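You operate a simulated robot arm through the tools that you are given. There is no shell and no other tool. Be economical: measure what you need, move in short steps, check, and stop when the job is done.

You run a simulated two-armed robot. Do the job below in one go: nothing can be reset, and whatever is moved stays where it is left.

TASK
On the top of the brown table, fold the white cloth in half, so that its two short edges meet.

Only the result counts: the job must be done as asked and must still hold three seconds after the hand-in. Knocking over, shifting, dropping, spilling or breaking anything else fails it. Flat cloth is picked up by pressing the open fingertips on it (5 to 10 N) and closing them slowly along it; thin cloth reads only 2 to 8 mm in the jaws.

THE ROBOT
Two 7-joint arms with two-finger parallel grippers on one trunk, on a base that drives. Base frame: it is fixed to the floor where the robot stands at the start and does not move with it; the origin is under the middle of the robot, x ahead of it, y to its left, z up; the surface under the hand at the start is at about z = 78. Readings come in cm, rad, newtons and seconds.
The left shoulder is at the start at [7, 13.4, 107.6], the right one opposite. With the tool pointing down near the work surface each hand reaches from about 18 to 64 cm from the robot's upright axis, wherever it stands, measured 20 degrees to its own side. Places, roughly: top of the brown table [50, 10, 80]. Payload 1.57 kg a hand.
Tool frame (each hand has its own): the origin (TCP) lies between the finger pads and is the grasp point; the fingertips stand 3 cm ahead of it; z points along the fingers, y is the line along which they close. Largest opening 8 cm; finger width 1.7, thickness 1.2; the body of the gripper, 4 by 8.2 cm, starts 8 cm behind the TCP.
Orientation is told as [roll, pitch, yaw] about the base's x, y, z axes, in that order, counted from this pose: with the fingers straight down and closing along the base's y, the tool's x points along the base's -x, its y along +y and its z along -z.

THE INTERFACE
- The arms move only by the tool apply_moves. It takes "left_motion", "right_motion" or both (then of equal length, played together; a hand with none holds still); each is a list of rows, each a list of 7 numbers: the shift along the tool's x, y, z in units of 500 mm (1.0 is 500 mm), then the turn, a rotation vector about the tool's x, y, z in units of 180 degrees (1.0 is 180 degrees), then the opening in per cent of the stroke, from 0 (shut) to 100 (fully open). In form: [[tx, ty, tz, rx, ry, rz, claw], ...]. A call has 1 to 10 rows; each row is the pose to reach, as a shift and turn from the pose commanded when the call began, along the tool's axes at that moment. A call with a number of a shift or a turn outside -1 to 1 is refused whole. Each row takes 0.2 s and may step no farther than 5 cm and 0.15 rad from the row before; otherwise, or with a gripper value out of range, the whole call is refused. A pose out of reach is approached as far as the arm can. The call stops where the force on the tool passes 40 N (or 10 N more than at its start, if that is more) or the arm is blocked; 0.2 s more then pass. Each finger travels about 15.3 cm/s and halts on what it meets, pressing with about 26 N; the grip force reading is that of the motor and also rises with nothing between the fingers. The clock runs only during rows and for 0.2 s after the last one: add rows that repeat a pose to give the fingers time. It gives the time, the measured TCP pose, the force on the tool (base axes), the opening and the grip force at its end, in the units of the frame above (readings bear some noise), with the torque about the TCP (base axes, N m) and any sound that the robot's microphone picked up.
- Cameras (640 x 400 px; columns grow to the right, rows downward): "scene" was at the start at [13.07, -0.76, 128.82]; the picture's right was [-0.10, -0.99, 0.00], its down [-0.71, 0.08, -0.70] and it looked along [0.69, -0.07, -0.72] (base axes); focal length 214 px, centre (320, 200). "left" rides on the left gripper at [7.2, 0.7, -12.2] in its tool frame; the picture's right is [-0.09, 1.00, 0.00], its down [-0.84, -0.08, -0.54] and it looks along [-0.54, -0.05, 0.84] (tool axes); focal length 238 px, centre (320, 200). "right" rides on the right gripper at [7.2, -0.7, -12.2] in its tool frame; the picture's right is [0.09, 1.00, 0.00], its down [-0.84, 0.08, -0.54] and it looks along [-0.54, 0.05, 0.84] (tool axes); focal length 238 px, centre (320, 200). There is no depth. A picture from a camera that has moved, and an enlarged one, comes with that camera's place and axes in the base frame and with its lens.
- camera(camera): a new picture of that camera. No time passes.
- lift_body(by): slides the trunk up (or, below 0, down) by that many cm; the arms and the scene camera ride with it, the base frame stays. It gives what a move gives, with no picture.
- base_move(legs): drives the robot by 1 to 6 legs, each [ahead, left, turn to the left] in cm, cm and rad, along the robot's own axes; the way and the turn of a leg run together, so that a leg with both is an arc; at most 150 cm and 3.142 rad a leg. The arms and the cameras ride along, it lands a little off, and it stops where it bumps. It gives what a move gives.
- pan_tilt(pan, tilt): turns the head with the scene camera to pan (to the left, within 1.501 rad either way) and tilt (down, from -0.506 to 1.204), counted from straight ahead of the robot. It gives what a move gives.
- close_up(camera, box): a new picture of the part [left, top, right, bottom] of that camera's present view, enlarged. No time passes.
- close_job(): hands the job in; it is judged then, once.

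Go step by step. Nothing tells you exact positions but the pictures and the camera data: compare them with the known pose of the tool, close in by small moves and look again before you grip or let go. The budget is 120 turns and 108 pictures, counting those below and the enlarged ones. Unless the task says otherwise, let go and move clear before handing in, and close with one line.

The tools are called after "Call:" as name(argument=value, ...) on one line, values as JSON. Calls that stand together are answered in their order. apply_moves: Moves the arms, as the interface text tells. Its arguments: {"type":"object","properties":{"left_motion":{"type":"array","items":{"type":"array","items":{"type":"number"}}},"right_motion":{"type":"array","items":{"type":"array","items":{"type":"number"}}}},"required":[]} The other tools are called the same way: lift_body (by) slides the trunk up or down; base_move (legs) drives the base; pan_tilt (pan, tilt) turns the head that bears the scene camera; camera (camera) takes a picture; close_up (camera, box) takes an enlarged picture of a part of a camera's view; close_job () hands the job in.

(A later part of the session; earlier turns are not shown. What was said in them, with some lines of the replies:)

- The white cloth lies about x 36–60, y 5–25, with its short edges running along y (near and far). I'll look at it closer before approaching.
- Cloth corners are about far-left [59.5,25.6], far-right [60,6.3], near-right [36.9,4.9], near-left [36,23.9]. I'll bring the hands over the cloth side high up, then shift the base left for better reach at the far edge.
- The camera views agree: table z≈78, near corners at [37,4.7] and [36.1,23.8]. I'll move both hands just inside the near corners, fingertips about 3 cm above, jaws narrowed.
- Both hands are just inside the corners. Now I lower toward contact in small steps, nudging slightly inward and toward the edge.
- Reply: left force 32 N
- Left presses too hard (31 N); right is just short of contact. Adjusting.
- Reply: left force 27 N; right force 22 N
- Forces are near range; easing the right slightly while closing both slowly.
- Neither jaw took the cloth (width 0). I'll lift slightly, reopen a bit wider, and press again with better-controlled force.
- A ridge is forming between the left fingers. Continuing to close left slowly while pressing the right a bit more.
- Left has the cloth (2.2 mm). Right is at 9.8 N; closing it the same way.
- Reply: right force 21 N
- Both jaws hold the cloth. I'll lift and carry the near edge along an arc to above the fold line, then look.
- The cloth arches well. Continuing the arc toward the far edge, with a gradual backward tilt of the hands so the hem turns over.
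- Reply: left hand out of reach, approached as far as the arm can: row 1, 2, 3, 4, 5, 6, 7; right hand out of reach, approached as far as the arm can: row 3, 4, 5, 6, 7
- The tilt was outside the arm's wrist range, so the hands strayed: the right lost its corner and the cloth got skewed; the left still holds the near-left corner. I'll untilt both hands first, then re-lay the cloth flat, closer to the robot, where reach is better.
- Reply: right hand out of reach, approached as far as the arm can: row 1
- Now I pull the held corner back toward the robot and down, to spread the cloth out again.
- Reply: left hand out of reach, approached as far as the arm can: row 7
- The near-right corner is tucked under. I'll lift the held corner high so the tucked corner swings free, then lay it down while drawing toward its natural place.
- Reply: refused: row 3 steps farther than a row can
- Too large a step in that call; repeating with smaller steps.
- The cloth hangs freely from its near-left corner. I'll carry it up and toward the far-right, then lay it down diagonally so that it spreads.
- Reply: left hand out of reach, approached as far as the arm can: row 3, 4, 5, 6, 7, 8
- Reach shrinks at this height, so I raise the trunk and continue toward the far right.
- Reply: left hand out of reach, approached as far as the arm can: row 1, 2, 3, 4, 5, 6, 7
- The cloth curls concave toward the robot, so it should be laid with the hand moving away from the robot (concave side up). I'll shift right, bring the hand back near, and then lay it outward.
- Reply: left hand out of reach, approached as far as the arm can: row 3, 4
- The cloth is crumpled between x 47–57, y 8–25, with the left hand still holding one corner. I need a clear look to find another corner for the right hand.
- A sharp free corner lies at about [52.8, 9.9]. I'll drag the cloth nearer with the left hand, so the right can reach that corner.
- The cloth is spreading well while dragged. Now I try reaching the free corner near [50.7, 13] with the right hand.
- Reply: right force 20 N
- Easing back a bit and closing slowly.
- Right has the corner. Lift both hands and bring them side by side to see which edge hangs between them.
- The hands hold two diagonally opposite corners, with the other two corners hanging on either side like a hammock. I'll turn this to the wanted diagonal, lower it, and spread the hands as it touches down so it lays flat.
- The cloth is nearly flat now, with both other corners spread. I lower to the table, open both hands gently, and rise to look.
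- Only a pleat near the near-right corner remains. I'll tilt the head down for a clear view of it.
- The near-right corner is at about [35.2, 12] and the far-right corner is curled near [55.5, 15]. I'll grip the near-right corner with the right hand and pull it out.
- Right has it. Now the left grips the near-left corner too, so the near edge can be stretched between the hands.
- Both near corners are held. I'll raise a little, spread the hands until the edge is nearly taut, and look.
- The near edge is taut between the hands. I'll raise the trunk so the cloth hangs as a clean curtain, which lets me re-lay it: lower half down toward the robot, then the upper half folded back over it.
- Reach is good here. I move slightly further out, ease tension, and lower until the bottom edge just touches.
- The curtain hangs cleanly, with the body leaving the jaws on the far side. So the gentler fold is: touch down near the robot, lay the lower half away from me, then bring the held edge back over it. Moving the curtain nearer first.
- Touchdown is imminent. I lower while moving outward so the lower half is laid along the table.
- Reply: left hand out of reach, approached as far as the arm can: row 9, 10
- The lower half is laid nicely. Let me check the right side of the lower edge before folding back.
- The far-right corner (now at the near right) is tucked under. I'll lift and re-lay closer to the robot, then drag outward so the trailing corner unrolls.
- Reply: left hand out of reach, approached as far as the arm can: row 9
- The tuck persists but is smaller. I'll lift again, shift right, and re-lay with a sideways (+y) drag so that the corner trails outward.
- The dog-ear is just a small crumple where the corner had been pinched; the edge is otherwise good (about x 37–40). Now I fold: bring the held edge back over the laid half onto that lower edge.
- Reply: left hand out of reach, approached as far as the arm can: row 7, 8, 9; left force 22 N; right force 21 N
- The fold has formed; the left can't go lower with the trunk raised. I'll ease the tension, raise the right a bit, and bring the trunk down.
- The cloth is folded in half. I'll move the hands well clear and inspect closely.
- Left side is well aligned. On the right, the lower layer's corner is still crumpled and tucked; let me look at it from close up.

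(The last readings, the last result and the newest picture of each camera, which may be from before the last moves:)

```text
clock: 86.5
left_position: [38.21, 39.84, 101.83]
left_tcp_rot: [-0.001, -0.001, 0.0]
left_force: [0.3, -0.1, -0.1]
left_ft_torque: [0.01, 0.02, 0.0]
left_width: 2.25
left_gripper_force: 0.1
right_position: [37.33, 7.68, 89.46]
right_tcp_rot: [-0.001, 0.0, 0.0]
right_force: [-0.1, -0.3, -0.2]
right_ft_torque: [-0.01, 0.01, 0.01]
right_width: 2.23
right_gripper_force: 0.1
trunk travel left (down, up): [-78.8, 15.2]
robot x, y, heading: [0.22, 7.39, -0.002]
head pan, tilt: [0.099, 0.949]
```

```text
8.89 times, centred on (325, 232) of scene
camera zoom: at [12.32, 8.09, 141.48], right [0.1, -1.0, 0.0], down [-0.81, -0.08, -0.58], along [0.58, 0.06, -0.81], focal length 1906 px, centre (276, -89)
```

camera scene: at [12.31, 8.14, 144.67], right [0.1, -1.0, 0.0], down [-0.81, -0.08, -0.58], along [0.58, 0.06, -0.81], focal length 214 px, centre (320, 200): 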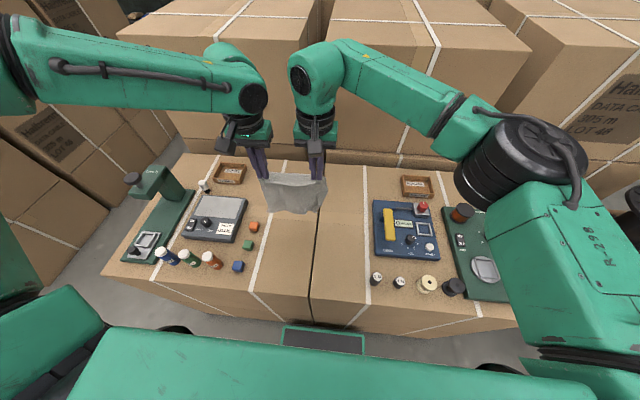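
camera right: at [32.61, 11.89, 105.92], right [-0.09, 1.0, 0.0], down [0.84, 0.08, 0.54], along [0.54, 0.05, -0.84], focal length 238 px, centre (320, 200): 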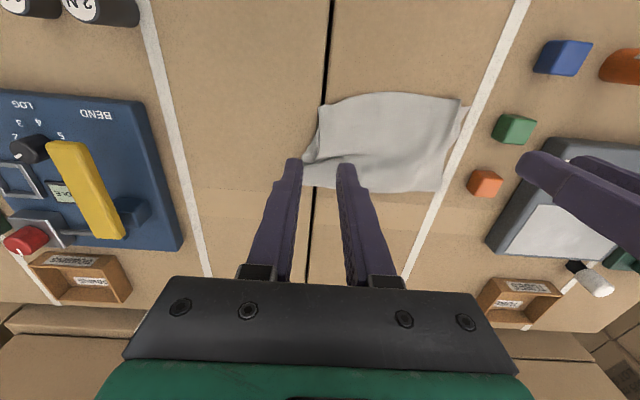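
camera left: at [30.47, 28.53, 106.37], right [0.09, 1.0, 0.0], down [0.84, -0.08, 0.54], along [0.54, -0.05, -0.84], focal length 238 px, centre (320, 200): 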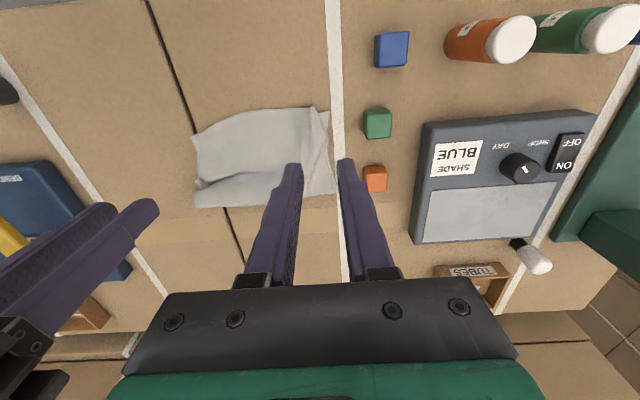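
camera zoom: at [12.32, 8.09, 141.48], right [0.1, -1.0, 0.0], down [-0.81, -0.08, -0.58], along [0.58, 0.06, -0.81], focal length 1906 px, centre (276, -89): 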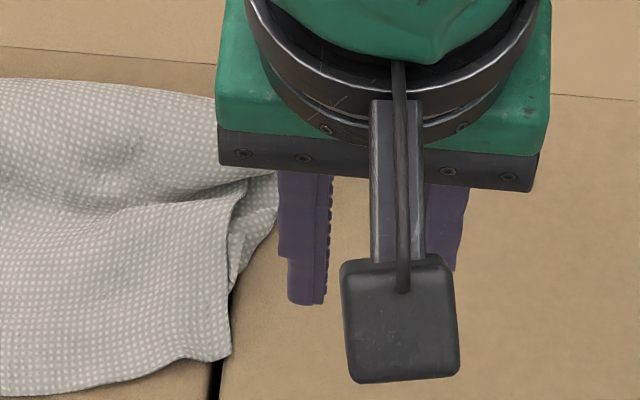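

The tucked lower corner's tip is about 2–3 cm inward of the upper corner. I'll press closed fingertips on the exposed strip of the lower layer and draw it gently toward the robot to close that gap.

Call:
apply_moves(right_motion=[[-0.04, 0.0, 0, 0, 0, 0, 10], [-0.09, 0.03, 0.04, 0, 0, 0, 0], [-0.126, 0.068, 0.09, 0, 0, 0, 0], [-0.126, 0.068, 0.13, 0, 0, 0, 0], [-0.126, 0.068, 0.155, 0, 0, 0, 0], [-0.126, 0.068, 0.164, 0, 0, 0, 0], [-0.126, 0.068, 0.166, 0, 0, 0, 0]])

Call:
close_up(camera="right", box=[230, 60, 450, 220])

```text
clock: 88.1
left_position: [38.19, 39.82, 101.86]
left_tcp_rot: [-0.001, 0.0, 0.002]
left_force: [0.0, 0.2, -0.3]
left_ft_torque: [0.01, 0.01, 0.04]
left_width: 2.27
left_gripper_force: 0.0
right_position: [43.72, 11.06, 81.24]
right_tcp_rot: [0.002, -0.002, 0.0]
right_force: [0.4, 0.6, 4.4]
right_ft_torque: [0.05, -0.01, -0.03]
right_width: 0.0
right_gripper_force: 21.3
trunk travel left (down, up): [-78.8, 15.2]
robot x, y, heading: [0.01, 7.15, -0.001]
head pan, tilt: [0.099, 0.949]
```

```text
2.50 times, centred on (340, 140) of right
camera zoom: at [36.56, 10.42, 93.34], right [-0.09, 1.0, 0.0], down [0.84, 0.08, 0.54], along [0.54, 0.05, -0.84], focal length 596 px, centre (270, 350)
```

zoom: 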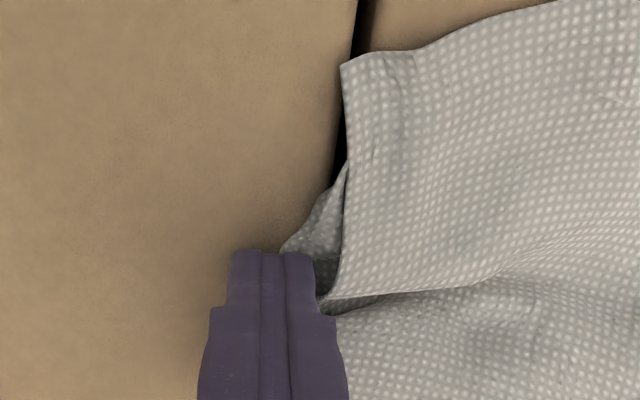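

Call:
apply_moves(right_motion=[[0, 0, -0.012, 0, 0, 0, 0], [0.01, 0.014, -0.012, 0, 0, 0, 0], [0.01, 0.014, -0.003, 0, 0, 0, 0], [0.01, 0.014, 0.001, 0, 0, 0, 0]])

Call:
apply_moves(right_motion=[[0.008, -0.001, 0.0005, 0, 0, 0, 0], [0.016, -0.003, 0.0005, 0, 0, 0, 0], [0.024, -0.006, 0.0005, 0, 0, 0, 0], [0.032, -0.009, 0.0005, 0, 0, 0, 0], [0.04, -0.012, 0.0005, 0, 0, 0, 0]])

Call:
close_up(camera="right", box=[230, 60, 450, 220])

```text
clock: 89.1
left_position: [38.04, 39.75, 101.79]
left_tcp_rot: [0.0, -0.001, 0.002]
left_force: [0.7, 0.4, 0.6]
left_ft_torque: [-0.03, -0.01, 0.03]
left_width: 2.26
left_gripper_force: 0.1
right_position: [43.09, 11.69, 81.22]
right_tcp_rot: [0.002, -0.004, -0.002]
right_force: [1.0, -0.5, 5.9]
right_ft_torque: [0.02, -0.05, -0.02]
right_width: 0.01
right_gripper_force: 21.6
trunk travel left (down, up): [-78.8, 15.2]
robot x, y, heading: [-0.05, 7.05, -0.002]
head pan, tilt: [0.099, 0.949]
```

```text
clock: 90.3
left_position: [38.06, 39.95, 101.8]
left_tcp_rot: [-0.002, -0.004, 0.001]
left_force: [0.5, 0.3, 1.0]
left_ft_torque: [-0.01, 0.0, -0.01]
left_width: 2.23
left_gripper_force: 0.1
right_position: [41.07, 11.14, 81.25]
right_tcp_rot: [0.002, -0.005, -0.002]
right_force: [6.3, 1.4, 20.0]
right_ft_torque: [0.09, -0.18, -0.04]
right_width: 0.01
right_gripper_force: 21.4
trunk travel left (down, up): [-78.8, 15.2]
robot x, y, heading: [0.25, 7.14, 0.0]
head pan, tilt: [0.099, 0.949]
```

```text
2.50 times, centred on (340, 140) of right
camera zoom: at [33.97, 10.52, 93.31], right [-0.09, 1.0, 0.0], down [0.83, 0.08, 0.55], along [0.54, 0.05, -0.84], focal length 596 px, centre (270, 350)
```

zoom: 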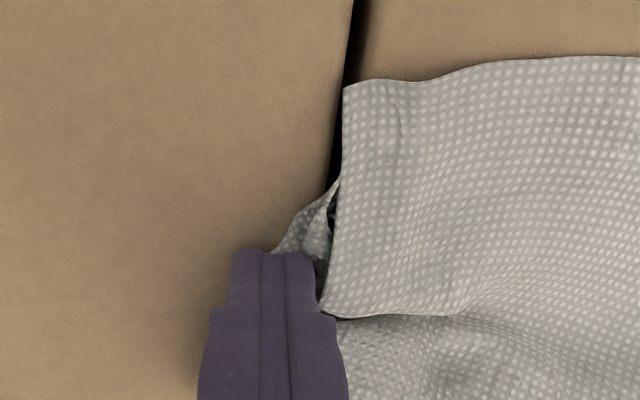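

Pressing moved both layers together, so the gap stays. The lower corner tip is exposed beside the upper layer near [40.5, 11.5]; I'll turn the right hand 90° so its jaws close along x and can pinch only that flap.

Call:
apply_moves(right_motion=[[0, 0, -0.06, 0, 0, 0, 0], [0, 0, -0.1, 0, 0, -0.045, 10], [0, 0, -0.1, 0, 0, -0.09, 25], [0, 0, -0.1, 0, 0, -0.135, 25], [0, 0, -0.1, 0, 0, -0.18, 25], [0, 0, -0.1, 0, 0, -0.225, 25], [0, 0, -0.1, 0, 0, -0.27, 25], [0, 0, -0.1, 0, 0, -0.315, 25], [0, 0, -0.1, 0, 0, -0.36, 25], [0, 0, -0.1, 0, 0, -0.405, 25]])

Call:
apply_moves(right_motion=[[0, 0, 0, 0, 0, -0.045, 25], [0, 0, 0, 0, 0, -0.095, 25]])

Call:
camera(camera="right")

```text
clock: 92.5
left_position: [38.16, 39.86, 101.75]
left_tcp_rot: [-0.003, -0.001, 0.001]
left_force: [0.4, 0.5, 0.6]
left_ft_torque: [0.0, 0.04, 0.03]
left_width: 2.25
left_gripper_force: 0.0
right_position: [41.04, 11.09, 86.12]
right_tcp_rot: [-0.003, -0.001, 0.943]
right_force: [-0.3, 1.3, 0.0]
right_ft_torque: [-0.02, 0.03, -0.01]
right_width: 2.0
right_gripper_force: 0.1
right hand out of reach, approached as far as the arm can: row 9, 10
trunk travel left (down, up): [-78.8, 15.2]
robot x, y, heading: [0.09, 6.88, 0.003]
head pan, tilt: [0.099, 0.949]
```

```text
refused: row 2 steps farther than a row can; nothing moved
```

```text
15 pictures are left
camera right: at [37.48, 4.89, 98.24], right [-0.86, 0.51, 0.0], down [0.43, 0.72, 0.54], along [0.28, 0.47, -0.84], focal length 238 px, centre (320, 200)
```

right: 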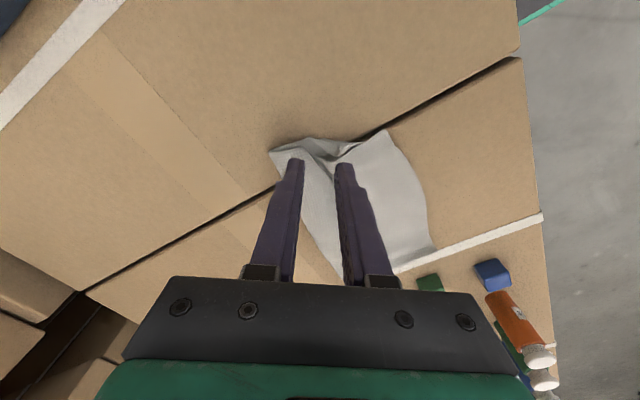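

Call:
close_up(camera="right", box=[250, 100, 430, 220])

```text
3.33 times, centred on (340, 160) of right
camera zoom: at [37.48, 4.89, 98.24], right [-0.86, 0.51, 0.0], down [0.43, 0.72, 0.54], along [0.28, 0.47, -0.84], focal length 794 px, centre (253, 333)
```

zoom: 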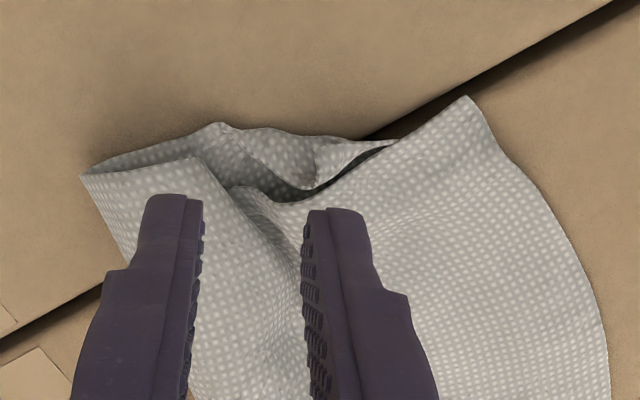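

The flap of the lower layer sits right under the jaws, around [41, 11.5]. I lower onto it and pinch.

Call:
apply_moves(right_motion=[[-0.006, 0, 0.05, 0, 0, 0, 25], [-0.006, 0, 0.085, 0, 0, 0, 25], [-0.006, 0, 0.095, 0, 0, 0, 25], [-0.006, 0, 0.097, 0, 0, 0, 25]])

Call:
apply_moves(right_motion=[[0, 0, 0.001, 0, 0, 0, 25]])

```text
clock: 93.5
left_position: [38.3, 39.89, 101.73]
left_tcp_rot: [-0.001, -0.001, 0.002]
left_force: [-0.3, 0.1, 0.1]
left_ft_torque: [-0.03, -0.01, -0.03]
left_width: 2.24
left_gripper_force: 0.0
right_position: [41.31, 11.37, 82.57]
right_tcp_rot: [0.0, -0.002, 0.942]
right_force: [-0.3, 0.2, 1.5]
right_ft_torque: [-0.01, 0.01, -0.03]
right_width: 2.0
right_gripper_force: 0.1
right hand out of reach, approached as far as the arm can: row 2, 3, 4
trunk travel left (down, up): [-78.8, 15.2]
robot x, y, heading: [-0.31, 7.19, -0.001]
head pan, tilt: [0.099, 0.949]
```

```text
clock: 93.9
left_position: [38.17, 39.8, 101.73]
left_tcp_rot: [-0.002, -0.001, 0.001]
left_force: [0.3, -0.6, 0.1]
left_ft_torque: [0.02, -0.02, -0.03]
left_width: 2.24
left_gripper_force: 0.1
right_position: [41.24, 11.18, 82.52]
right_tcp_rot: [-0.002, -0.003, 0.939]
right_force: [0.2, 0.0, 0.1]
right_ft_torque: [0.02, 0.0, -0.03]
right_width: 2.02
right_gripper_force: 0.0
trunk travel left (down, up): [-78.8, 15.2]
robot x, y, heading: [0.18, 7.63, 0.0]
head pan, tilt: [0.099, 0.949]
```

Call:
lift_body(by=-1.3)

```text
clock: 94.5
left_position: [38.01, 39.81, 100.61]
left_tcp_rot: [-0.002, 0.0, 0.002]
left_force: [0.1, 0.6, 0.4]
left_ft_torque: [-0.02, 0.0, 0.0]
left_width: 2.25
left_gripper_force: 0.1
right_position: [41.11, 11.27, 81.34]
right_tcp_rot: [-0.001, -0.003, 0.94]
right_force: [1.4, 1.1, 3.6]
right_ft_torque: [0.01, -0.03, 0.03]
right_width: 1.98
right_gripper_force: 0.1
trunk travel left (down, up): [-77.5, 16.5]
robot x, y, heading: [-0.08, 7.5, -0.005]
head pan, tilt: [0.099, 0.949]
```

Call:
lift_body(by=-0.06)

Call:
apply_moves(right_motion=[[0, 0, 0, 0, 0, 0, 22], [0, 0, 0, 0, 0, 0, 19], [0, 0, 0, 0, 0, 0, 16], [0, 0, 0, 0, 0, 0, 13], [0, 0, 0, 0, 0, 0, 10], [0, 0, 0, 0, 0, 0, 7], [0, 0, 0, 0, 0, 0, 4], [0, 0, 0, 0, 0, 0, 1], [0, 0, 0, 0, 0, 0, 0], [0, 0, 0, 0, 0, 0, 0]])

Call:
close_up(camera="right", box=[250, 100, 430, 220])

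```text
clock: 95.0
left_position: [38.11, 39.79, 100.44]
left_tcp_rot: [-0.002, -0.002, 0.001]
left_force: [0.2, -0.3, -0.5]
left_ft_torque: [0.0, 0.01, -0.02]
left_width: 2.25
left_gripper_force: 0.0
right_position: [41.12, 11.23, 81.27]
right_tcp_rot: [-0.002, -0.003, 0.941]
right_force: [0.2, -0.9, 10.6]
right_ft_torque: [-0.01, -0.02, 0.04]
right_width: 2.0
right_gripper_force: 0.0
trunk travel left (down, up): [-77.4, 16.6]
robot x, y, heading: [-0.08, 7.19, 0.0]
head pan, tilt: [0.099, 0.949]
```

```text
clock: 97.2
left_position: [37.99, 39.83, 100.41]
left_tcp_rot: [-0.002, -0.004, 0.001]
left_force: [0.7, 0.4, 0.1]
left_ft_torque: [-0.01, 0.02, 0.0]
left_width: 2.23
left_gripper_force: 0.1
right_position: [41.16, 11.2, 81.32]
right_tcp_rot: [-0.002, -0.002, 0.941]
right_force: [-0.2, 0.0, 12.5]
right_ft_torque: [0.03, 0.03, -0.04]
right_width: 0.17
right_gripper_force: 24.1
trunk travel left (down, up): [-77.4, 16.6]
robot x, y, heading: [0.01, 7.44, -0.002]
head pan, tilt: [0.099, 0.949]
```

```text
3.33 times, centred on (340, 160) of right
camera zoom: at [37.51, 5.05, 93.43], right [-0.86, 0.51, 0.0], down [0.43, 0.72, 0.54], along [0.28, 0.47, -0.84], focal length 794 px, centre (253, 333)
```

zoom: 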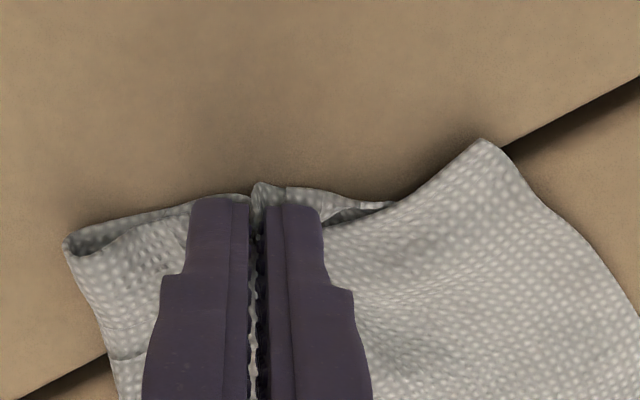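

Call:
apply_moves(right_motion=[[0, 0, -0.006, 0, 0, 0, 0], [0.014, 0.003, -0.006, 0, 0, 0, 0], [0.028, 0.005, -0.006, 0, 0, 0, 0], [0.042, 0.007, -0.006, 0, 0, 0, 0], [0.056, 0.009, -0.006, 0, 0, 0, 0]])

Call:
close_up(camera="right", box=[250, 100, 490, 260])

```text
clock: 98.4
left_position: [38.25, 39.81, 100.44]
left_tcp_rot: [0.0, -0.002, 0.001]
left_force: [-0.2, 0.5, -0.8]
left_ft_torque: [-0.01, -0.03, 0.0]
left_width: 2.22
left_gripper_force: 0.0
right_position: [39.36, 9.29, 81.43]
right_tcp_rot: [0.0, -0.002, 0.941]
right_force: [0.4, 0.2, 0.2]
right_ft_torque: [0.02, -0.01, 0.01]
right_width: 0.17
right_gripper_force: 24.0
trunk travel left (down, up): [-77.4, 16.6]
robot x, y, heading: [0.1, 7.21, 0.001]
head pan, tilt: [0.099, 0.949]
```

```text
2.50 times, centred on (370, 180) of right
camera zoom: at [35.7, 3.15, 93.61], right [-0.86, 0.51, 0.0], down [0.43, 0.72, 0.54], along [0.28, 0.47, -0.84], focal length 596 px, centre (195, 250)
```

zoom: 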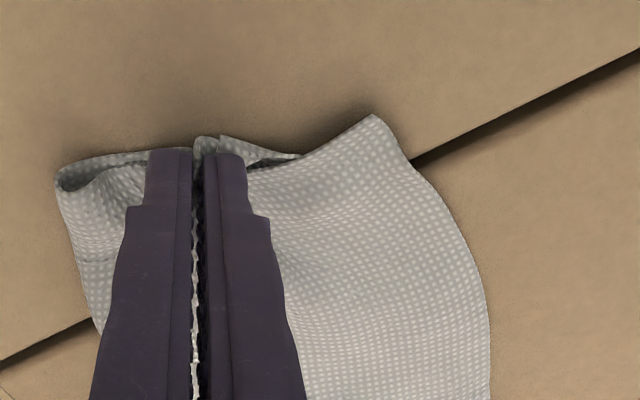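

Both layers travel together, and the lower tip runs in under the upper corner (gap at most about 2 cm). I'll release here, move clear, and check the overall result.

Call:
apply_moves(right_motion=[[0, 0, 0, 0, 0, 0, 4], [0, 0, 0, 0, 0, 0, 10], [0, 0, -0.01, 0, 0, 0, 14], [0, 0, -0.06, 0, 0, 0, 14], [0.02, 0, -0.12, 0, 0, 0, 14], [0.08, 0, -0.18, 0, 0, 0, 14], [0.16, 0, -0.22, 0, 0, 0, 14]])

Call:
close_up(camera="scene", box=[250, 190, 350, 265])

Call:
close_up(camera="right", box=[260, 100, 460, 240])

```text
clock: 100.0
left_position: [38.13, 39.67, 100.56]
left_tcp_rot: [0.0, -0.002, 0.001]
left_force: [0.0, -0.8, 0.2]
left_ft_torque: [0.02, 0.04, 0.01]
left_width: 2.24
left_gripper_force: 0.1
right_position: [34.47, 2.58, 92.4]
right_tcp_rot: [-0.002, -0.004, 0.94]
right_force: [0.5, -0.9, -0.2]
right_ft_torque: [-0.02, -0.02, -0.01]
right_width: 1.12
right_gripper_force: 0.1
trunk travel left (down, up): [-77.4, 16.6]
robot x, y, heading: [-0.14, 7.38, 0.001]
head pan, tilt: [0.099, 0.949]
```

```text
5.33 times, centred on (300, 228) of scene
camera zoom: at [12.14, 7.91, 140.13], right [0.1, -1.0, 0.0], down [-0.81, -0.08, -0.58], along [0.58, 0.06, -0.81], focal length 1144 px, centre (427, 53)
```

zoom: 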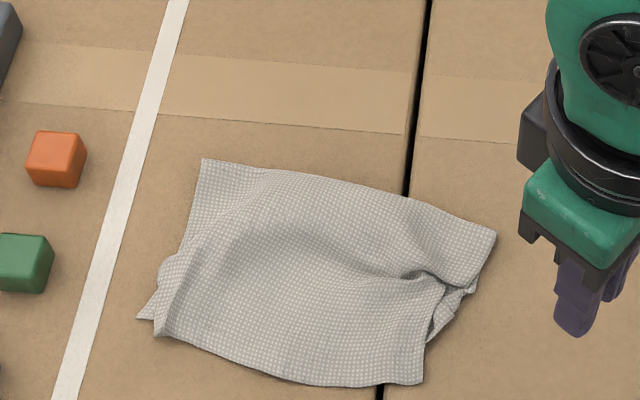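

```text
2.86 times, centred on (360, 170) of right
camera zoom: at [30.9, -3.64, 104.46], right [-0.86, 0.51, 0.0], down [0.43, 0.72, 0.54], along [0.28, 0.47, -0.84], focal length 681 px, centre (206, 286)
```

zoom: 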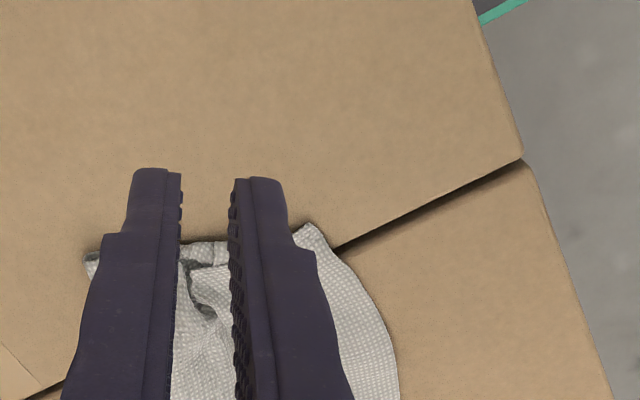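

The upper right corner overhangs the tucked lower corner by 2–4 cm. I'll turn the hand back, pinch just the upper corner and shift it about 2 cm back so the corners match better.

Call:
apply_moves(right_motion=[[0, 0, 0, 0, 0, 0.045, 19], [0, 0, 0, 0, 0, 0.09, 19], [0, 0, 0, 0, 0, 0.135, 19], [0, 0, 0, 0, 0, 0.18, 19], [0, 0, 0, 0, 0, 0.225, 19], [0, 0, 0, 0, 0, 0.27, 19], [0, 0, 0, 0, 0, 0.2995, 19]])

Call:
apply_moves(right_motion=[[-0.005, 0.06, 0.0, 0, 0, 0, 19], [-0.01, 0.12, 0.03, 0, 0, 0, 19], [-0.012, 0.17, 0.1, 0, 0, 0, 19], [-0.012, 0.178, 0.16, 0, 0, 0, 19]])

Call:
close_up(camera="right", box=[230, 60, 450, 220])

```text
clock: 101.6
left_position: [38.27, 39.79, 100.42]
left_tcp_rot: [-0.001, -0.002, 0.002]
left_force: [-0.1, 0.5, 0.2]
left_ft_torque: [0.0, -0.01, -0.01]
left_width: 2.25
left_gripper_force: 0.3
right_position: [34.62, 2.86, 92.41]
right_tcp_rot: [0.0, -0.002, -0.001]
right_force: [-0.1, 0.9, -0.7]
right_ft_torque: [-0.02, 0.02, 0.01]
right_width: 1.51
right_gripper_force: 0.0
trunk travel left (down, up): [-77.4, 16.6]
robot x, y, heading: [-0.14, 7.39, 0.001]
head pan, tilt: [0.099, 0.949]
```

```text
clock: 102.6
left_position: [38.21, 39.87, 100.32]
left_tcp_rot: [-0.002, -0.002, 0.001]
left_force: [-0.2, 0.1, 0.1]
left_ft_torque: [-0.04, 0.02, 0.0]
left_width: 2.26
left_gripper_force: 0.0
right_position: [35.26, 11.8, 84.51]
right_tcp_rot: [0.001, -0.002, 0.001]
right_force: [0.5, 0.5, -0.5]
right_ft_torque: [0.0, 0.01, 0.01]
right_width: 1.49
right_gripper_force: 0.1
trunk travel left (down, up): [-77.4, 16.6]
robot x, y, heading: [-0.2, 7.0, 0.001]
head pan, tilt: [0.099, 0.949]
```

```text
2.50 times, centred on (340, 140) of right
camera zoom: at [28.32, 11.08, 96.67], right [-0.09, 1.0, 0.0], down [0.84, 0.08, 0.54], along [0.54, 0.05, -0.84], focal length 596 px, centre (270, 350)
```

zoom: 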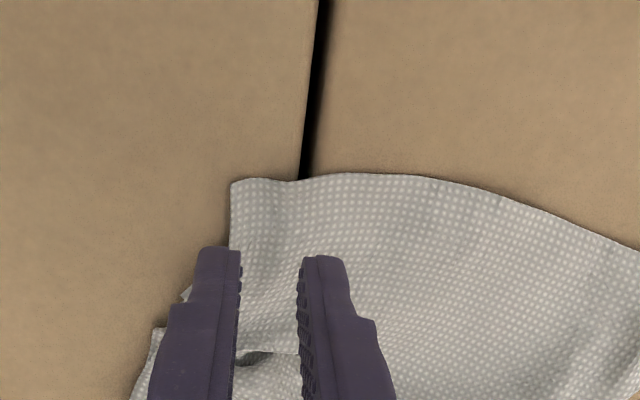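

Call:
apply_moves(right_motion=[[0.002, 0, 0.03, 0, 0, 0, 19], [0.002, 0, 0.055, 0, 0, 0, 19], [0.002, 0, 0.063, 0, 0, 0, 19], [0.002, 0, 0.065, 0, 0, 0, 19]])

```text
clock: 103.6
left_position: [38.18, 39.92, 100.38]
left_tcp_rot: [-0.001, -0.003, 0.002]
left_force: [0.6, 0.6, -0.8]
left_ft_torque: [-0.01, -0.02, 0.0]
left_width: 2.27
left_gripper_force: 0.0
right_position: [35.13, 11.67, 81.25]
right_tcp_rot: [0.0, -0.002, -0.001]
right_force: [0.4, 0.1, 0.6]
right_ft_torque: [0.02, 0.01, 0.01]
right_width: 1.54
right_gripper_force: 0.0
trunk travel left (down, up): [-77.4, 16.6]
robot x, y, heading: [0.2, 7.04, 0.002]
head pan, tilt: [0.099, 0.949]
```

Call:
apply_moves(right_motion=[[0, 0, 0.0015, 0, 0, 0, 19], [0, 0, 0.002, 0, 0, 0, 19]])

```text
clock: 104.2
left_position: [38.15, 39.94, 100.49]
left_tcp_rot: [0.0, -0.003, 0.001]
left_force: [0.3, 0.3, -0.3]
left_ft_torque: [-0.03, 0.02, -0.02]
left_width: 2.23
left_gripper_force: 0.0
right_position: [35.15, 11.59, 81.26]
right_tcp_rot: [0.0, -0.001, 0.001]
right_force: [0.6, 0.3, 0.5]
right_ft_torque: [0.03, 0.01, -0.04]
right_width: 1.5
right_gripper_force: 0.0
trunk travel left (down, up): [-77.4, 16.6]
robot x, y, heading: [0.35, 7.23, -0.002]
head pan, tilt: [0.099, 0.949]
```

Call:
apply_moves(right_motion=[[0, 0, 0.001, 0, 0, 0, 19], [0, 0, 0.002, 0, 0, 0, 19]])

```text
clock: 104.8
left_position: [38.08, 39.68, 100.46]
left_tcp_rot: [0.0, 0.001, 0.002]
left_force: [0.3, 0.8, 0.1]
left_ft_torque: [0.01, -0.01, 0.01]
left_width: 2.24
left_gripper_force: 0.0
right_position: [35.09, 11.69, 81.29]
right_tcp_rot: [0.0, -0.003, -0.001]
right_force: [-0.4, -1.9, 8.6]
right_ft_torque: [-0.1, -0.05, -0.01]
right_width: 1.57
right_gripper_force: 0.5
trunk travel left (down, up): [-77.4, 16.6]
robot x, y, heading: [0.19, 7.35, -0.001]
head pan, tilt: [0.099, 0.949]
```

8.6 N: closing slowly, then lifting the corner slightly.

Call:
apply_moves(right_motion=[[0, 0, 0, 0, 0, 0, 17], [0, 0, 0, 0, 0, 0, 14], [0, 0, 0, 0, 0, 0, 11], [0, 0, 0, 0, 0, 0, 8], [0, 0, 0, 0, 0, 0, 5], [0, 0, 0, 0, 0, 0, 2], [0, 0, 0, 0, 0, 0, 0], [0, 0, 0, 0, 0, 0, 0]])

```text
clock: 106.6
left_position: [38.02, 39.88, 100.49]
left_tcp_rot: [-0.003, -0.004, 0.003]
left_force: [-0.2, 0.8, 0.0]
left_ft_torque: [-0.03, -0.02, 0.0]
left_width: 2.25
left_gripper_force: 0.0
right_position: [35.06, 11.66, 81.2]
right_tcp_rot: [-0.001, -0.005, 0.0]
right_force: [0.7, 0.3, 13.1]
right_ft_torque: [0.01, -0.12, 0.03]
right_width: 0.02
right_gripper_force: 21.8
trunk travel left (down, up): [-77.4, 16.6]
robot x, y, heading: [-0.26, 7.31, 0.004]
head pan, tilt: [0.099, 0.949]
```

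Too narrow a pinch slipped; repeating with a wider opening.

Call:
apply_moves(right_motion=[[0, 0, -0.014, 0, 0, 0, 0], [0, 0.006, -0.014, 0, 0, 0, 15], [0, 0.006, -0.014, 0, 0, 0, 30], [0, 0.006, -0.014, 0, 0, 0, 30], [0, 0.006, -0.004, 0, 0, 0, 30], [0, 0.006, -0.0005, 0, 0, 0, 30]])

```text
clock: 108.0
left_position: [38.16, 39.79, 100.47]
left_tcp_rot: [-0.002, -0.002, 0.002]
left_force: [-0.1, 0.2, 0.0]
left_ft_torque: [0.01, -0.01, 0.02]
left_width: 2.25
left_gripper_force: 0.1
right_position: [35.13, 11.94, 81.19]
right_tcp_rot: [0.001, -0.004, -0.001]
right_force: [1.8, 0.9, 5.5]
right_ft_torque: [-0.01, -0.13, 0.0]
right_width: 2.42
right_gripper_force: 0.0
trunk travel left (down, up): [-77.4, 16.6]
robot x, y, heading: [0.3, 7.24, 0.001]
head pan, tilt: [0.099, 0.949]
```

Call:
apply_moves(right_motion=[[0, 0, 0.0005, 0, 0, 0, 27], [0, 0, 0.0005, 0, 0, 0, 23], [0, 0, 0.0005, 0, 0, 0, 19], [0, 0, 0.0005, 0, 0, 0, 15], [0, 0, 0.0005, 0, 0, 0, 11], [0, 0, 0.0005, 0, 0, 0, 7], [0, 0, 0.0005, 0, 0, 0, 3], [0, 0, 0.0005, 0, 0, 0, 0], [0, 0, 0.0005, 0, 0, 0, 0]])

```text
clock: 110.0
left_position: [38.1, 39.94, 100.47]
left_tcp_rot: [0.0, -0.003, -0.002]
left_force: [0.0, 0.3, 0.1]
left_ft_torque: [0.02, 0.0, 0.0]
left_width: 2.24
left_gripper_force: 0.0
right_position: [35.04, 12.12, 81.19]
right_tcp_rot: [-0.001, -0.003, -0.001]
right_force: [0.4, 1.8, 15.8]
right_ft_torque: [0.1, -0.09, 0.01]
right_width: 0.21
right_gripper_force: 23.9
trunk travel left (down, up): [-77.4, 16.6]
robot x, y, heading: [0.17, 7.64, 0.003]
head pan, tilt: [0.099, 0.949]
```

Gripped. I lift the upper corner back like a page to see the lower corner beneath.

Call:
apply_moves(right_motion=[[-0.01, 0, -0.05, 0, 0, 0, 0], [-0.05, 0.01, -0.1, 0, 0, 0, 0], [-0.1, 0.02, -0.14, 0, 0, 0, 0], [-0.15, 0.04, -0.16, 0, 0, 0, 0], [-0.2, 0.06, -0.17, 0, 0, 0, 0]])

Call:
close_up(camera="scene", box=[250, 190, 350, 265])

```text
clock: 111.2
left_position: [38.27, 40.07, 100.36]
left_tcp_rot: [-0.002, -0.002, 0.002]
left_force: [0.5, -1.2, -0.1]
left_ft_torque: [-0.02, -0.03, 0.03]
left_width: 2.27
left_gripper_force: 0.0
right_position: [45.11, 15.13, 89.54]
right_tcp_rot: [-0.001, -0.002, 0.001]
right_force: [0.5, 0.3, -0.5]
right_ft_torque: [-0.02, 0.02, -0.01]
right_width: 0.22
right_gripper_force: 23.8
trunk travel left (down, up): [-77.4, 16.6]
robot x, y, heading: [0.13, 7.72, 0.0]
head pan, tilt: [0.099, 0.949]
```

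```text
5.33 times, centred on (300, 228) of scene
camera zoom: at [12.34, 8.26, 140.11], right [0.1, -1.0, 0.0], down [-0.81, -0.08, -0.58], along [0.58, 0.06, -0.81], focal length 1144 px, centre (427, 53)
```

zoom: 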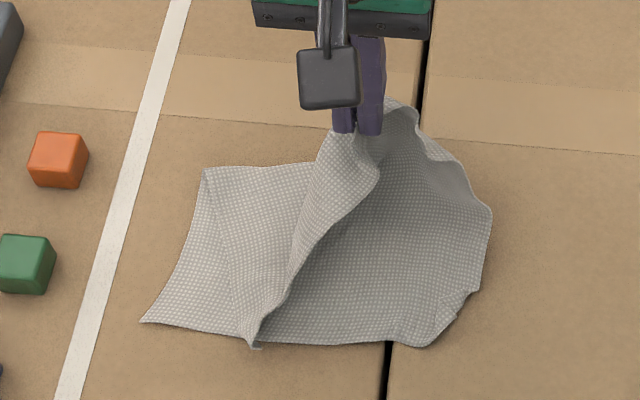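

The lower edge is straight except for its dog-eared right corner (about [36.5–40, 8–10.6]). I'll lay the upper corner back to match it, then correct the upper left corner, which slid right.

Call:
apply_moves(right_motion=[[0.03, -0.02, 0.02, 0, 0, 0, 0], [0.07, -0.04, 0.05, 0, 0, 0, 0], [0.1, -0.06, 0.08, 0, 0, 0, 0], [0.125, -0.07, 0.11, 0, 0, 0, 0], [0.136, -0.076, 0.14, 0, 0, 0, 0], [0.136, -0.076, 0.155, 0, 0, 0, 0]])

Call:
close_up(camera="scene", box=[250, 190, 350, 265])

```text
clock: 112.6
left_position: [38.14, 39.9, 100.35]
left_tcp_rot: [-0.001, -0.002, 0.002]
left_force: [0.4, -0.4, 0.7]
left_ft_torque: [-0.01, -0.01, -0.02]
left_width: 2.24
left_gripper_force: 0.0
right_position: [38.13, 11.13, 81.77]
right_tcp_rot: [0.001, 0.0, -0.001]
right_force: [-0.6, -0.3, 0.9]
right_ft_torque: [-0.03, 0.04, -0.05]
right_width: 0.22
right_gripper_force: 23.6
trunk travel left (down, up): [-77.4, 16.6]
robot x, y, heading: [0.17, 7.22, -0.004]
head pan, tilt: [0.099, 0.949]
```

```text
5.33 times, centred on (300, 228) of scene
camera zoom: at [12.28, 8.14, 140.12], right [0.1, -1.0, 0.0], down [-0.81, -0.08, -0.58], along [0.58, 0.06, -0.81], focal length 1144 px, centre (427, 53)
```

zoom: 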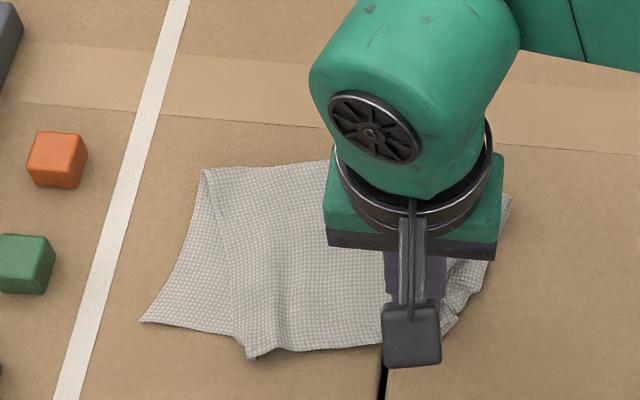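

I release the right corner here, go up, lower the trunk for better near reach, and then let the left hand pull the upper left corner back out.

Call:
apply_moves(right_motion=[[0, 0, 0.004, 0, 0, 0, 4], [0, 0, 0.004, 0, 0, 0, 12], [0, 0, 0, 0, 0, 0, 20], [0, 0, -0.05, 0, 0, 0, 20], [0, 0, -0.12, 0, 0, 0, 20], [0, -0.05, -0.2, 0, 0, 0, 20], [0, -0.12, -0.26, 0, 0, 0, 20], [0, -0.2, -0.3, 0, 0, 0, 20], [0, -0.26, -0.36, 0, 0, 0, 20], [0, -0.26, -0.4, 0, 0, 0, 20]], left_motion=[[0, 0, 0, 0, 0, 0, 28], [0, 0, -0.05, 0, 0, 0, 28], [0, -0.05, -0.05, 0, 0, 0, 28], [0, -0.12, -0.05, 0, 0, 0, 28], [0, -0.2, -0.05, 0, 0, 0, 28], [0.02, -0.28, -0.05, 0, 0, 0, 28], [0.04, -0.34, -0.04, 0, 0, 0, 28], [0.045, -0.38, 0, 0, 0, 0, 28], [0.045, -0.404, 0, 0, 0, 0, 28], [0.045, -0.404, 0, 0, 0, 0, 28]])

Call:
lift_body(by=-12)

Call:
close_up(camera="left", box=[190, 60, 430, 220])

```text
clock: 114.8
left_position: [35.94, 19.48, 100.36]
left_tcp_rot: [-0.002, -0.002, 0.002]
left_force: [-0.4, 0.7, 0.1]
left_ft_torque: [0.02, 0.03, -0.05]
left_width: 2.25
left_gripper_force: 0.0
right_position: [38.09, -1.71, 102.19]
right_tcp_rot: [-0.002, -0.003, 0.002]
right_force: [-0.1, 1.1, 0.1]
right_ft_torque: [-0.06, 0.02, -0.01]
right_width: 1.6
right_gripper_force: 0.0
trunk travel left (down, up): [-77.4, 16.6]
robot x, y, heading: [0.09, 7.54, -0.003]
head pan, tilt: [0.099, 0.949]
```

```text
clock: 116.3
left_position: [35.92, 19.46, 88.32]
left_tcp_rot: [-0.001, -0.003, 0.002]
left_force: [-0.3, -0.5, -0.3]
left_ft_torque: [0.01, 0.02, 0.0]
left_width: 2.25
left_gripper_force: 0.0
right_position: [38.15, -1.68, 90.31]
right_tcp_rot: [0.0, -0.001, 0.0]
right_force: [0.5, -0.2, 0.7]
right_ft_torque: [-0.01, 0.0, -0.02]
right_width: 1.62
right_gripper_force: 0.1
trunk travel left (down, up): [-65.4, 28.6]
robot x, y, heading: [0.03, 7.42, 0.005]
head pan, tilt: [0.099, 0.949]
```

```text
2.50 times, centred on (310, 140) of left
camera zoom: at [28.75, 20.17, 100.61], right [0.09, 1.0, 0.0], down [0.84, -0.08, 0.54], along [0.54, -0.05, -0.84], focal length 596 px, centre (345, 350)
```

zoom: 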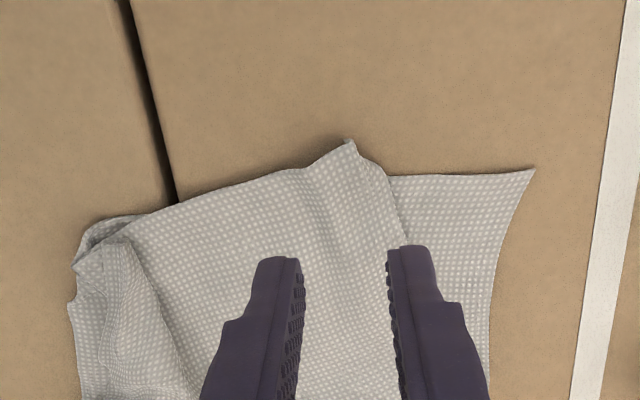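

Call:
apply_moves(left_motion=[[0.012, -0.022, 0.06, 0, 0, 0, 30], [0.012, -0.022, 0.11, 0, 0, 0, 30], [0.012, -0.022, 0.135, 0, 0, 0, 30], [0.012, -0.022, 0.141, 0, 0, 0, 30], [0.012, -0.022, 0.142, 0, 0, 0, 30]])

```text
clock: 117.5
left_position: [35.34, 18.36, 81.38]
left_tcp_rot: [-0.004, -0.002, 0.002]
left_force: [-1.3, 0.0, 0.7]
left_ft_torque: [0.0, 0.01, 0.0]
left_width: 2.42
left_gripper_force: 0.0
right_position: [38.19, -1.83, 90.25]
right_tcp_rot: [0.001, -0.001, 0.001]
right_force: [-0.3, 0.6, -0.2]
right_ft_torque: [-0.01, 0.01, 0.0]
right_width: 1.6
right_gripper_force: 0.0
trunk travel left (down, up): [-65.4, 28.6]
robot x, y, heading: [0.02, 7.23, 0.006]
head pan, tilt: [0.099, 0.949]
```

Call:
apply_moves(left_motion=[[0, 0, 0.002, 0, 0, 0, 30], [0, 0, 0.003, 0, 0, 0, 30]])

```text
clock: 118.1
left_position: [35.36, 18.28, 81.16]
left_tcp_rot: [-0.001, -0.002, 0.002]
left_force: [-1.3, 1.3, 4.1]
left_ft_torque: [0.05, 0.0, -0.01]
left_width: 2.41
left_gripper_force: 0.1
right_position: [38.15, -1.68, 90.21]
right_tcp_rot: [0.0, -0.001, 0.001]
right_force: [-0.1, -0.5, 0.2]
right_ft_torque: [-0.01, -0.01, 0.03]
right_width: 1.59
right_gripper_force: 0.2
trunk travel left (down, up): [-65.4, 28.6]
robot x, y, heading: [0.02, 6.85, 0.001]
head pan, tilt: [0.099, 0.949]
```

Call:
apply_moves(left_motion=[[0, 0, 0.001, 0, 0, 0, 27], [0, 0, 0.001, 0, 0, 0, 23], [0, 0, 0.001, 0, 0, 0, 19], [0, 0, 0.001, 0, 0, 0, 15], [0, 0, 0.001, 0, 0, 0, 11], [0, 0, 0.001, 0, 0, 0, 7], [0, 0, 0.001, 0, 0, 0, 3], [0, 0, 0.001, 0, 0, 0, 0], [0, 0, 0.001, 0, 0, 0, 0]])

```text
clock: 120.1
left_position: [35.17, 18.4, 81.2]
left_tcp_rot: [0.0, -0.004, 0.002]
left_force: [1.5, 0.2, 17.0]
left_ft_torque: [0.05, -0.15, 0.0]
left_width: 0.2
left_gripper_force: 23.1
right_position: [38.17, -1.92, 90.32]
right_tcp_rot: [-0.001, -0.004, 0.0]
right_force: [1.0, 1.0, -0.5]
right_ft_torque: [0.01, -0.05, 0.03]
right_width: 1.6
right_gripper_force: 0.1
trunk travel left (down, up): [-65.4, 28.6]
robot x, y, heading: [-0.16, 7.38, -0.002]
head pan, tilt: [0.099, 0.949]
```

Gripped. Lift a little, move it left over the lower left corner, and lower.

Call:
apply_moves(left_motion=[[0, 0.0, -0.05, 0, 0, 0, 0], [-0.01, 0.03, -0.07, 0, 0, 0, 0], [-0.02, 0.06, -0.07, 0, 0, 0, 0], [-0.03, 0.09, -0.07, 0, 0, 0, 0], [-0.036, 0.12, -0.06, 0, 0, 0, 0], [-0.036, 0.138, -0.04, 0, 0, 0, 0], [-0.036, 0.138, -0.018, 0, 0, 0, 0]])

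Call:
close_up(camera="scene", box=[250, 190, 370, 285])

```text
clock: 121.7
left_position: [37.21, 25.27, 82.07]
left_tcp_rot: [0.0, -0.001, 0.002]
left_force: [-0.2, -0.6, 0.4]
left_ft_torque: [-0.03, 0.04, 0.03]
left_width: 0.19
left_gripper_force: 24.1
right_position: [38.19, -1.82, 90.2]
right_tcp_rot: [0.0, -0.002, 0.0]
right_force: [-0.7, 0.5, -0.5]
right_ft_torque: [0.02, 0.0, -0.01]
right_width: 1.6
right_gripper_force: 0.0
trunk travel left (down, up): [-65.4, 28.6]
robot x, y, heading: [0.22, 7.36, 0.005]
head pan, tilt: [0.099, 0.949]
```

```text
4.21 times, centred on (310, 238) of scene
camera zoom: at [12.32, 8.11, 128.12], right [0.1, -1.0, 0.0], down [-0.81, -0.08, -0.58], along [0.58, 0.06, -0.81], focal length 903 px, centre (362, 42)
```

zoom: 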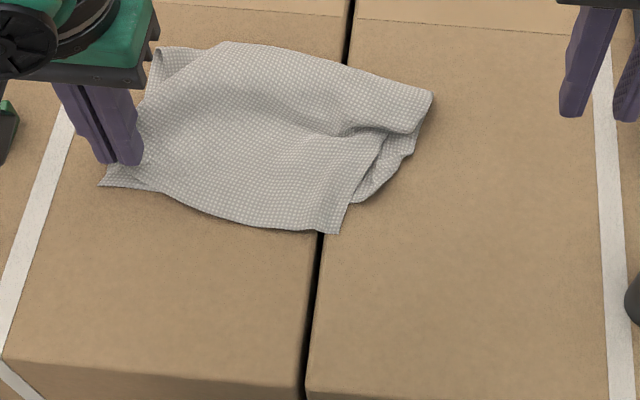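

The upper left corner is back in place. Keeping it held, the right hand re-grips the upper right corner (about [34.1, 11.9]) to shift it back over the lower one.

Call:
apply_moves(right_motion=[[0.01, 0.07, 0, 0, 0, 0, 30], [0.02, 0.15, 0, 0, 0, 0, 30], [0.04, 0.23, 0.02, 0, 0, 0, 30], [0.06, 0.3, 0.06, 0, 0, 0, 30], [0.06, 0.304, 0.12, 0, 0, 0, 30], [0.06, 0.304, 0.16, 0, 0, 0, 30], [0.06, 0.304, 0.175, 0, 0, 0, 30], [0.06, 0.304, 0.18, 0, 0, 0, 30]])

Call:
close_up(camera="right", box=[200, 60, 440, 220])

```text
clock: 123.5
left_position: [37.08, 25.28, 82.09]
left_tcp_rot: [-0.002, -0.001, 0.002]
left_force: [0.7, -0.2, 1.8]
left_ft_torque: [0.02, 0.01, 0.03]
left_width: 0.19
left_gripper_force: 23.9
right_position: [35.27, 13.46, 81.28]
right_tcp_rot: [0.002, -0.002, -0.001]
right_force: [2.1, -0.7, 4.5]
right_ft_torque: [-0.05, -0.05, -0.01]
right_width: 2.39
right_gripper_force: 0.0
trunk travel left (down, up): [-65.4, 28.6]
robot x, y, heading: [0.09, 7.33, -0.004]
head pan, tilt: [0.099, 0.949]
```

```text
2.50 times, centred on (320, 140) of right
camera zoom: at [28.17, 12.81, 93.37], right [-0.09, 1.0, 0.0], down [0.84, 0.08, 0.54], along [0.54, 0.05, -0.84], focal length 596 px, centre (320, 350)
```

zoom: 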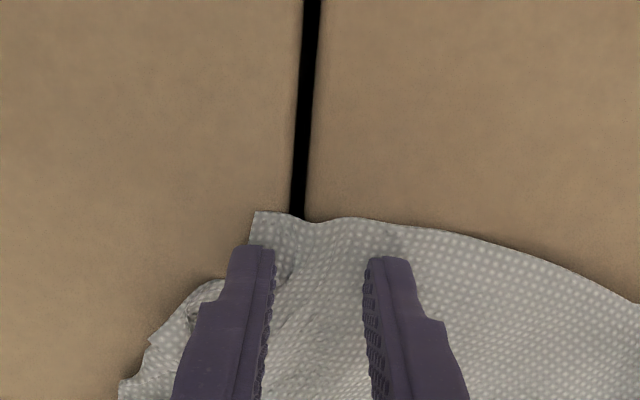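

Call:
apply_moves(right_motion=[[0, 0, 0.001, 0, 0, 0, 27], [0, 0, 0.001, 0, 0, 0, 23], [0, 0, 0.001, 0, 0, 0, 19], [0, 0, 0.001, 0, 0, 0, 15], [0, 0, 0.001, 0, 0, 0, 11], [0, 0, 0.001, 0, 0, 0, 7], [0, 0, 0.001, 0, 0, 0, 3], [0, 0, 0.001, 0, 0, 0, 0], [0, 0, 0.001, 0, 0, 0, 0]])

```text
clock: 125.5
left_position: [37.05, 25.31, 82.07]
left_tcp_rot: [-0.002, -0.001, 0.003]
left_force: [-0.4, -4.7, 0.2]
left_ft_torque: [-0.14, 0.02, -0.07]
left_width: 0.23
left_gripper_force: 23.7
right_position: [35.25, 13.4, 81.18]
right_tcp_rot: [0.001, -0.002, 0.0]
right_force: [0.7, 3.2, 12.5]
right_ft_torque: [0.08, -0.15, 0.06]
right_width: 0.24
right_gripper_force: 23.7
trunk travel left (down, up): [-65.4, 28.6]
robot x, y, heading: [0.04, 7.24, -0.001]
head pan, tilt: [0.099, 0.949]
```

Both corners are held with the edge nearly taut. Shift the right one 2.5 cm outward at low height, lower, and release both gently.

Call:
apply_moves(right_motion=[[0, 0, -0.02, 0, 0, 0, 0], [-0.015, -0.004, -0.035, 0, 0, 0, 0], [-0.03, -0.008, -0.035, 0, 0, 0, 0], [-0.045, -0.012, -0.035, 0, 0, 0, 0], [-0.052, -0.016, -0.025, 0, 0, 0, 0], [-0.052, -0.016, -0.01, 0, 0, 0, 0]])

Call:
apply_moves(left_motion=[[0, 0, 0.01, 0, 0, 0, 2], [0, 0, 0.01, 0, 0, 0, 6], [0, 0, 0.01, 0, 0, 0, 12], [0, 0, 0.01, 0, 0, 0, 20], [0, 0, 0.0, 0, 0, 0, 28], [0, 0, -0.04, 0, 0, 0, 28], [0, 0, -0.1, 0, 0, 0, 28], [0, 0.05, -0.17, 0, 0, 0, 28], [0, 0.12, -0.23, 0, 0, 0, 28]], right_motion=[[0, 0, 0.004, 0, 0, 0, 2], [0, 0, 0.004, 0, 0, 0, 6], [0, 0, 0.004, 0, 0, 0, 12], [0, 0, 0.004, 0, 0, 0, 20], [0, 0, 0, 0, 0, 0, 28], [0, 0, -0.04, 0, 0, 0, 28], [0, 0, -0.1, 0, 0, 0, 28], [0, -0.05, -0.17, 0, 0, 0, 28], [0, -0.12, -0.23, 0, 0, 0, 28]])

Call:
apply_moves(left_motion=[[0, 0.08, 0, 0, 0, 0, 28], [0, 0.16, 0, 0, 0, 0, 28]], right_motion=[[0, -0.08, 0, 0, 0, 0, 28], [0, -0.16, 0, 0, 0, 0, 28]])

Call:
close_up(camera="scene", box=[250, 190, 370, 285])

```text
clock: 126.9
left_position: [37.25, 25.32, 81.98]
left_tcp_rot: [-0.003, -0.001, -0.001]
left_force: [1.5, -15.7, -0.6]
left_ft_torque: [-0.5, 0.0, -0.09]
left_width: 0.2
left_gripper_force: 23.7
right_position: [37.83, 12.74, 81.67]
right_tcp_rot: [0.001, -0.002, 0.001]
right_force: [-1.6, 15.8, 0.1]
right_ft_torque: [0.47, 0.04, 0.16]
right_width: 0.25
right_gripper_force: 23.9
trunk travel left (down, up): [-65.4, 28.6]
robot x, y, heading: [0.14, 7.04, 0.003]
head pan, tilt: [0.099, 0.949]
```

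```text
clock: 128.9
left_position: [37.23, 31.37, 93.62]
left_tcp_rot: [-0.002, -0.001, 0.0]
left_force: [-0.2, 0.6, 0.3]
left_ft_torque: [0.01, -0.03, 0.02]
left_width: 2.25
left_gripper_force: 0.0
right_position: [37.88, 6.54, 93.38]
right_tcp_rot: [-0.001, -0.003, 0.002]
right_force: [-0.7, -0.7, -0.1]
right_ft_torque: [-0.01, -0.03, 0.04]
right_width: 2.21
right_gripper_force: 0.0
trunk travel left (down, up): [-65.4, 28.6]
robot x, y, heading: [-0.02, 7.47, -0.002]
head pan, tilt: [0.099, 0.949]
```

```text
clock: 129.5
left_position: [36.99, 39.0, 93.5]
left_tcp_rot: [-0.002, -0.002, -0.001]
left_force: [-1.0, -0.2, 0.3]
left_ft_torque: [-0.06, -0.02, 0.03]
left_width: 2.24
left_gripper_force: 0.2
right_position: [37.94, -1.24, 93.24]
right_tcp_rot: [0.0, -0.003, 0.0]
right_force: [-0.4, 0.0, 0.4]
right_ft_torque: [0.02, 0.01, -0.02]
right_width: 2.25
right_gripper_force: 0.2
trunk travel left (down, up): [-65.4, 28.6]
robot x, y, heading: [-0.27, 7.38, -0.002]
head pan, tilt: [0.099, 0.949]
```

```text
4.21 times, centred on (310, 238) of scene
camera zoom: at [12.2, 8.11, 128.13], right [0.1, -1.0, 0.0], down [-0.81, -0.08, -0.58], along [0.58, 0.06, -0.81], focal length 903 px, centre (362, 42)
```

zoom: 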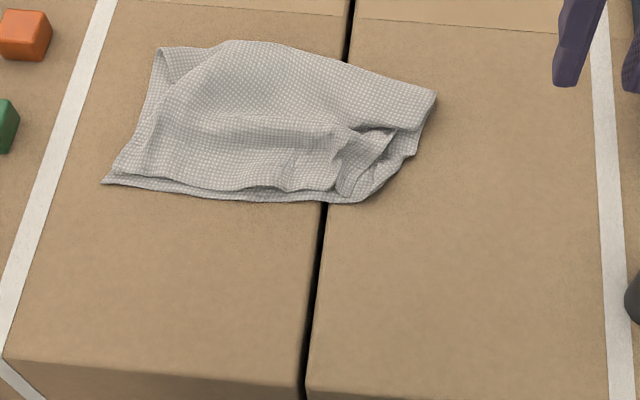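

Both short edges now lie together, within about 1 cm along most of their length, and the hands are clear. As far as the pictures show, nothing else has been touched, so I'm handing in.

Call:
close_job()

```text
The job is handed in.
```

I folded the white cloth in half on the brown table. Its two short edges meet to within about 1 cm along most of their length, but the lower layer's right corner is still tucked under by a few centimetres. Both hands are clear, and I saw nothing else moved.
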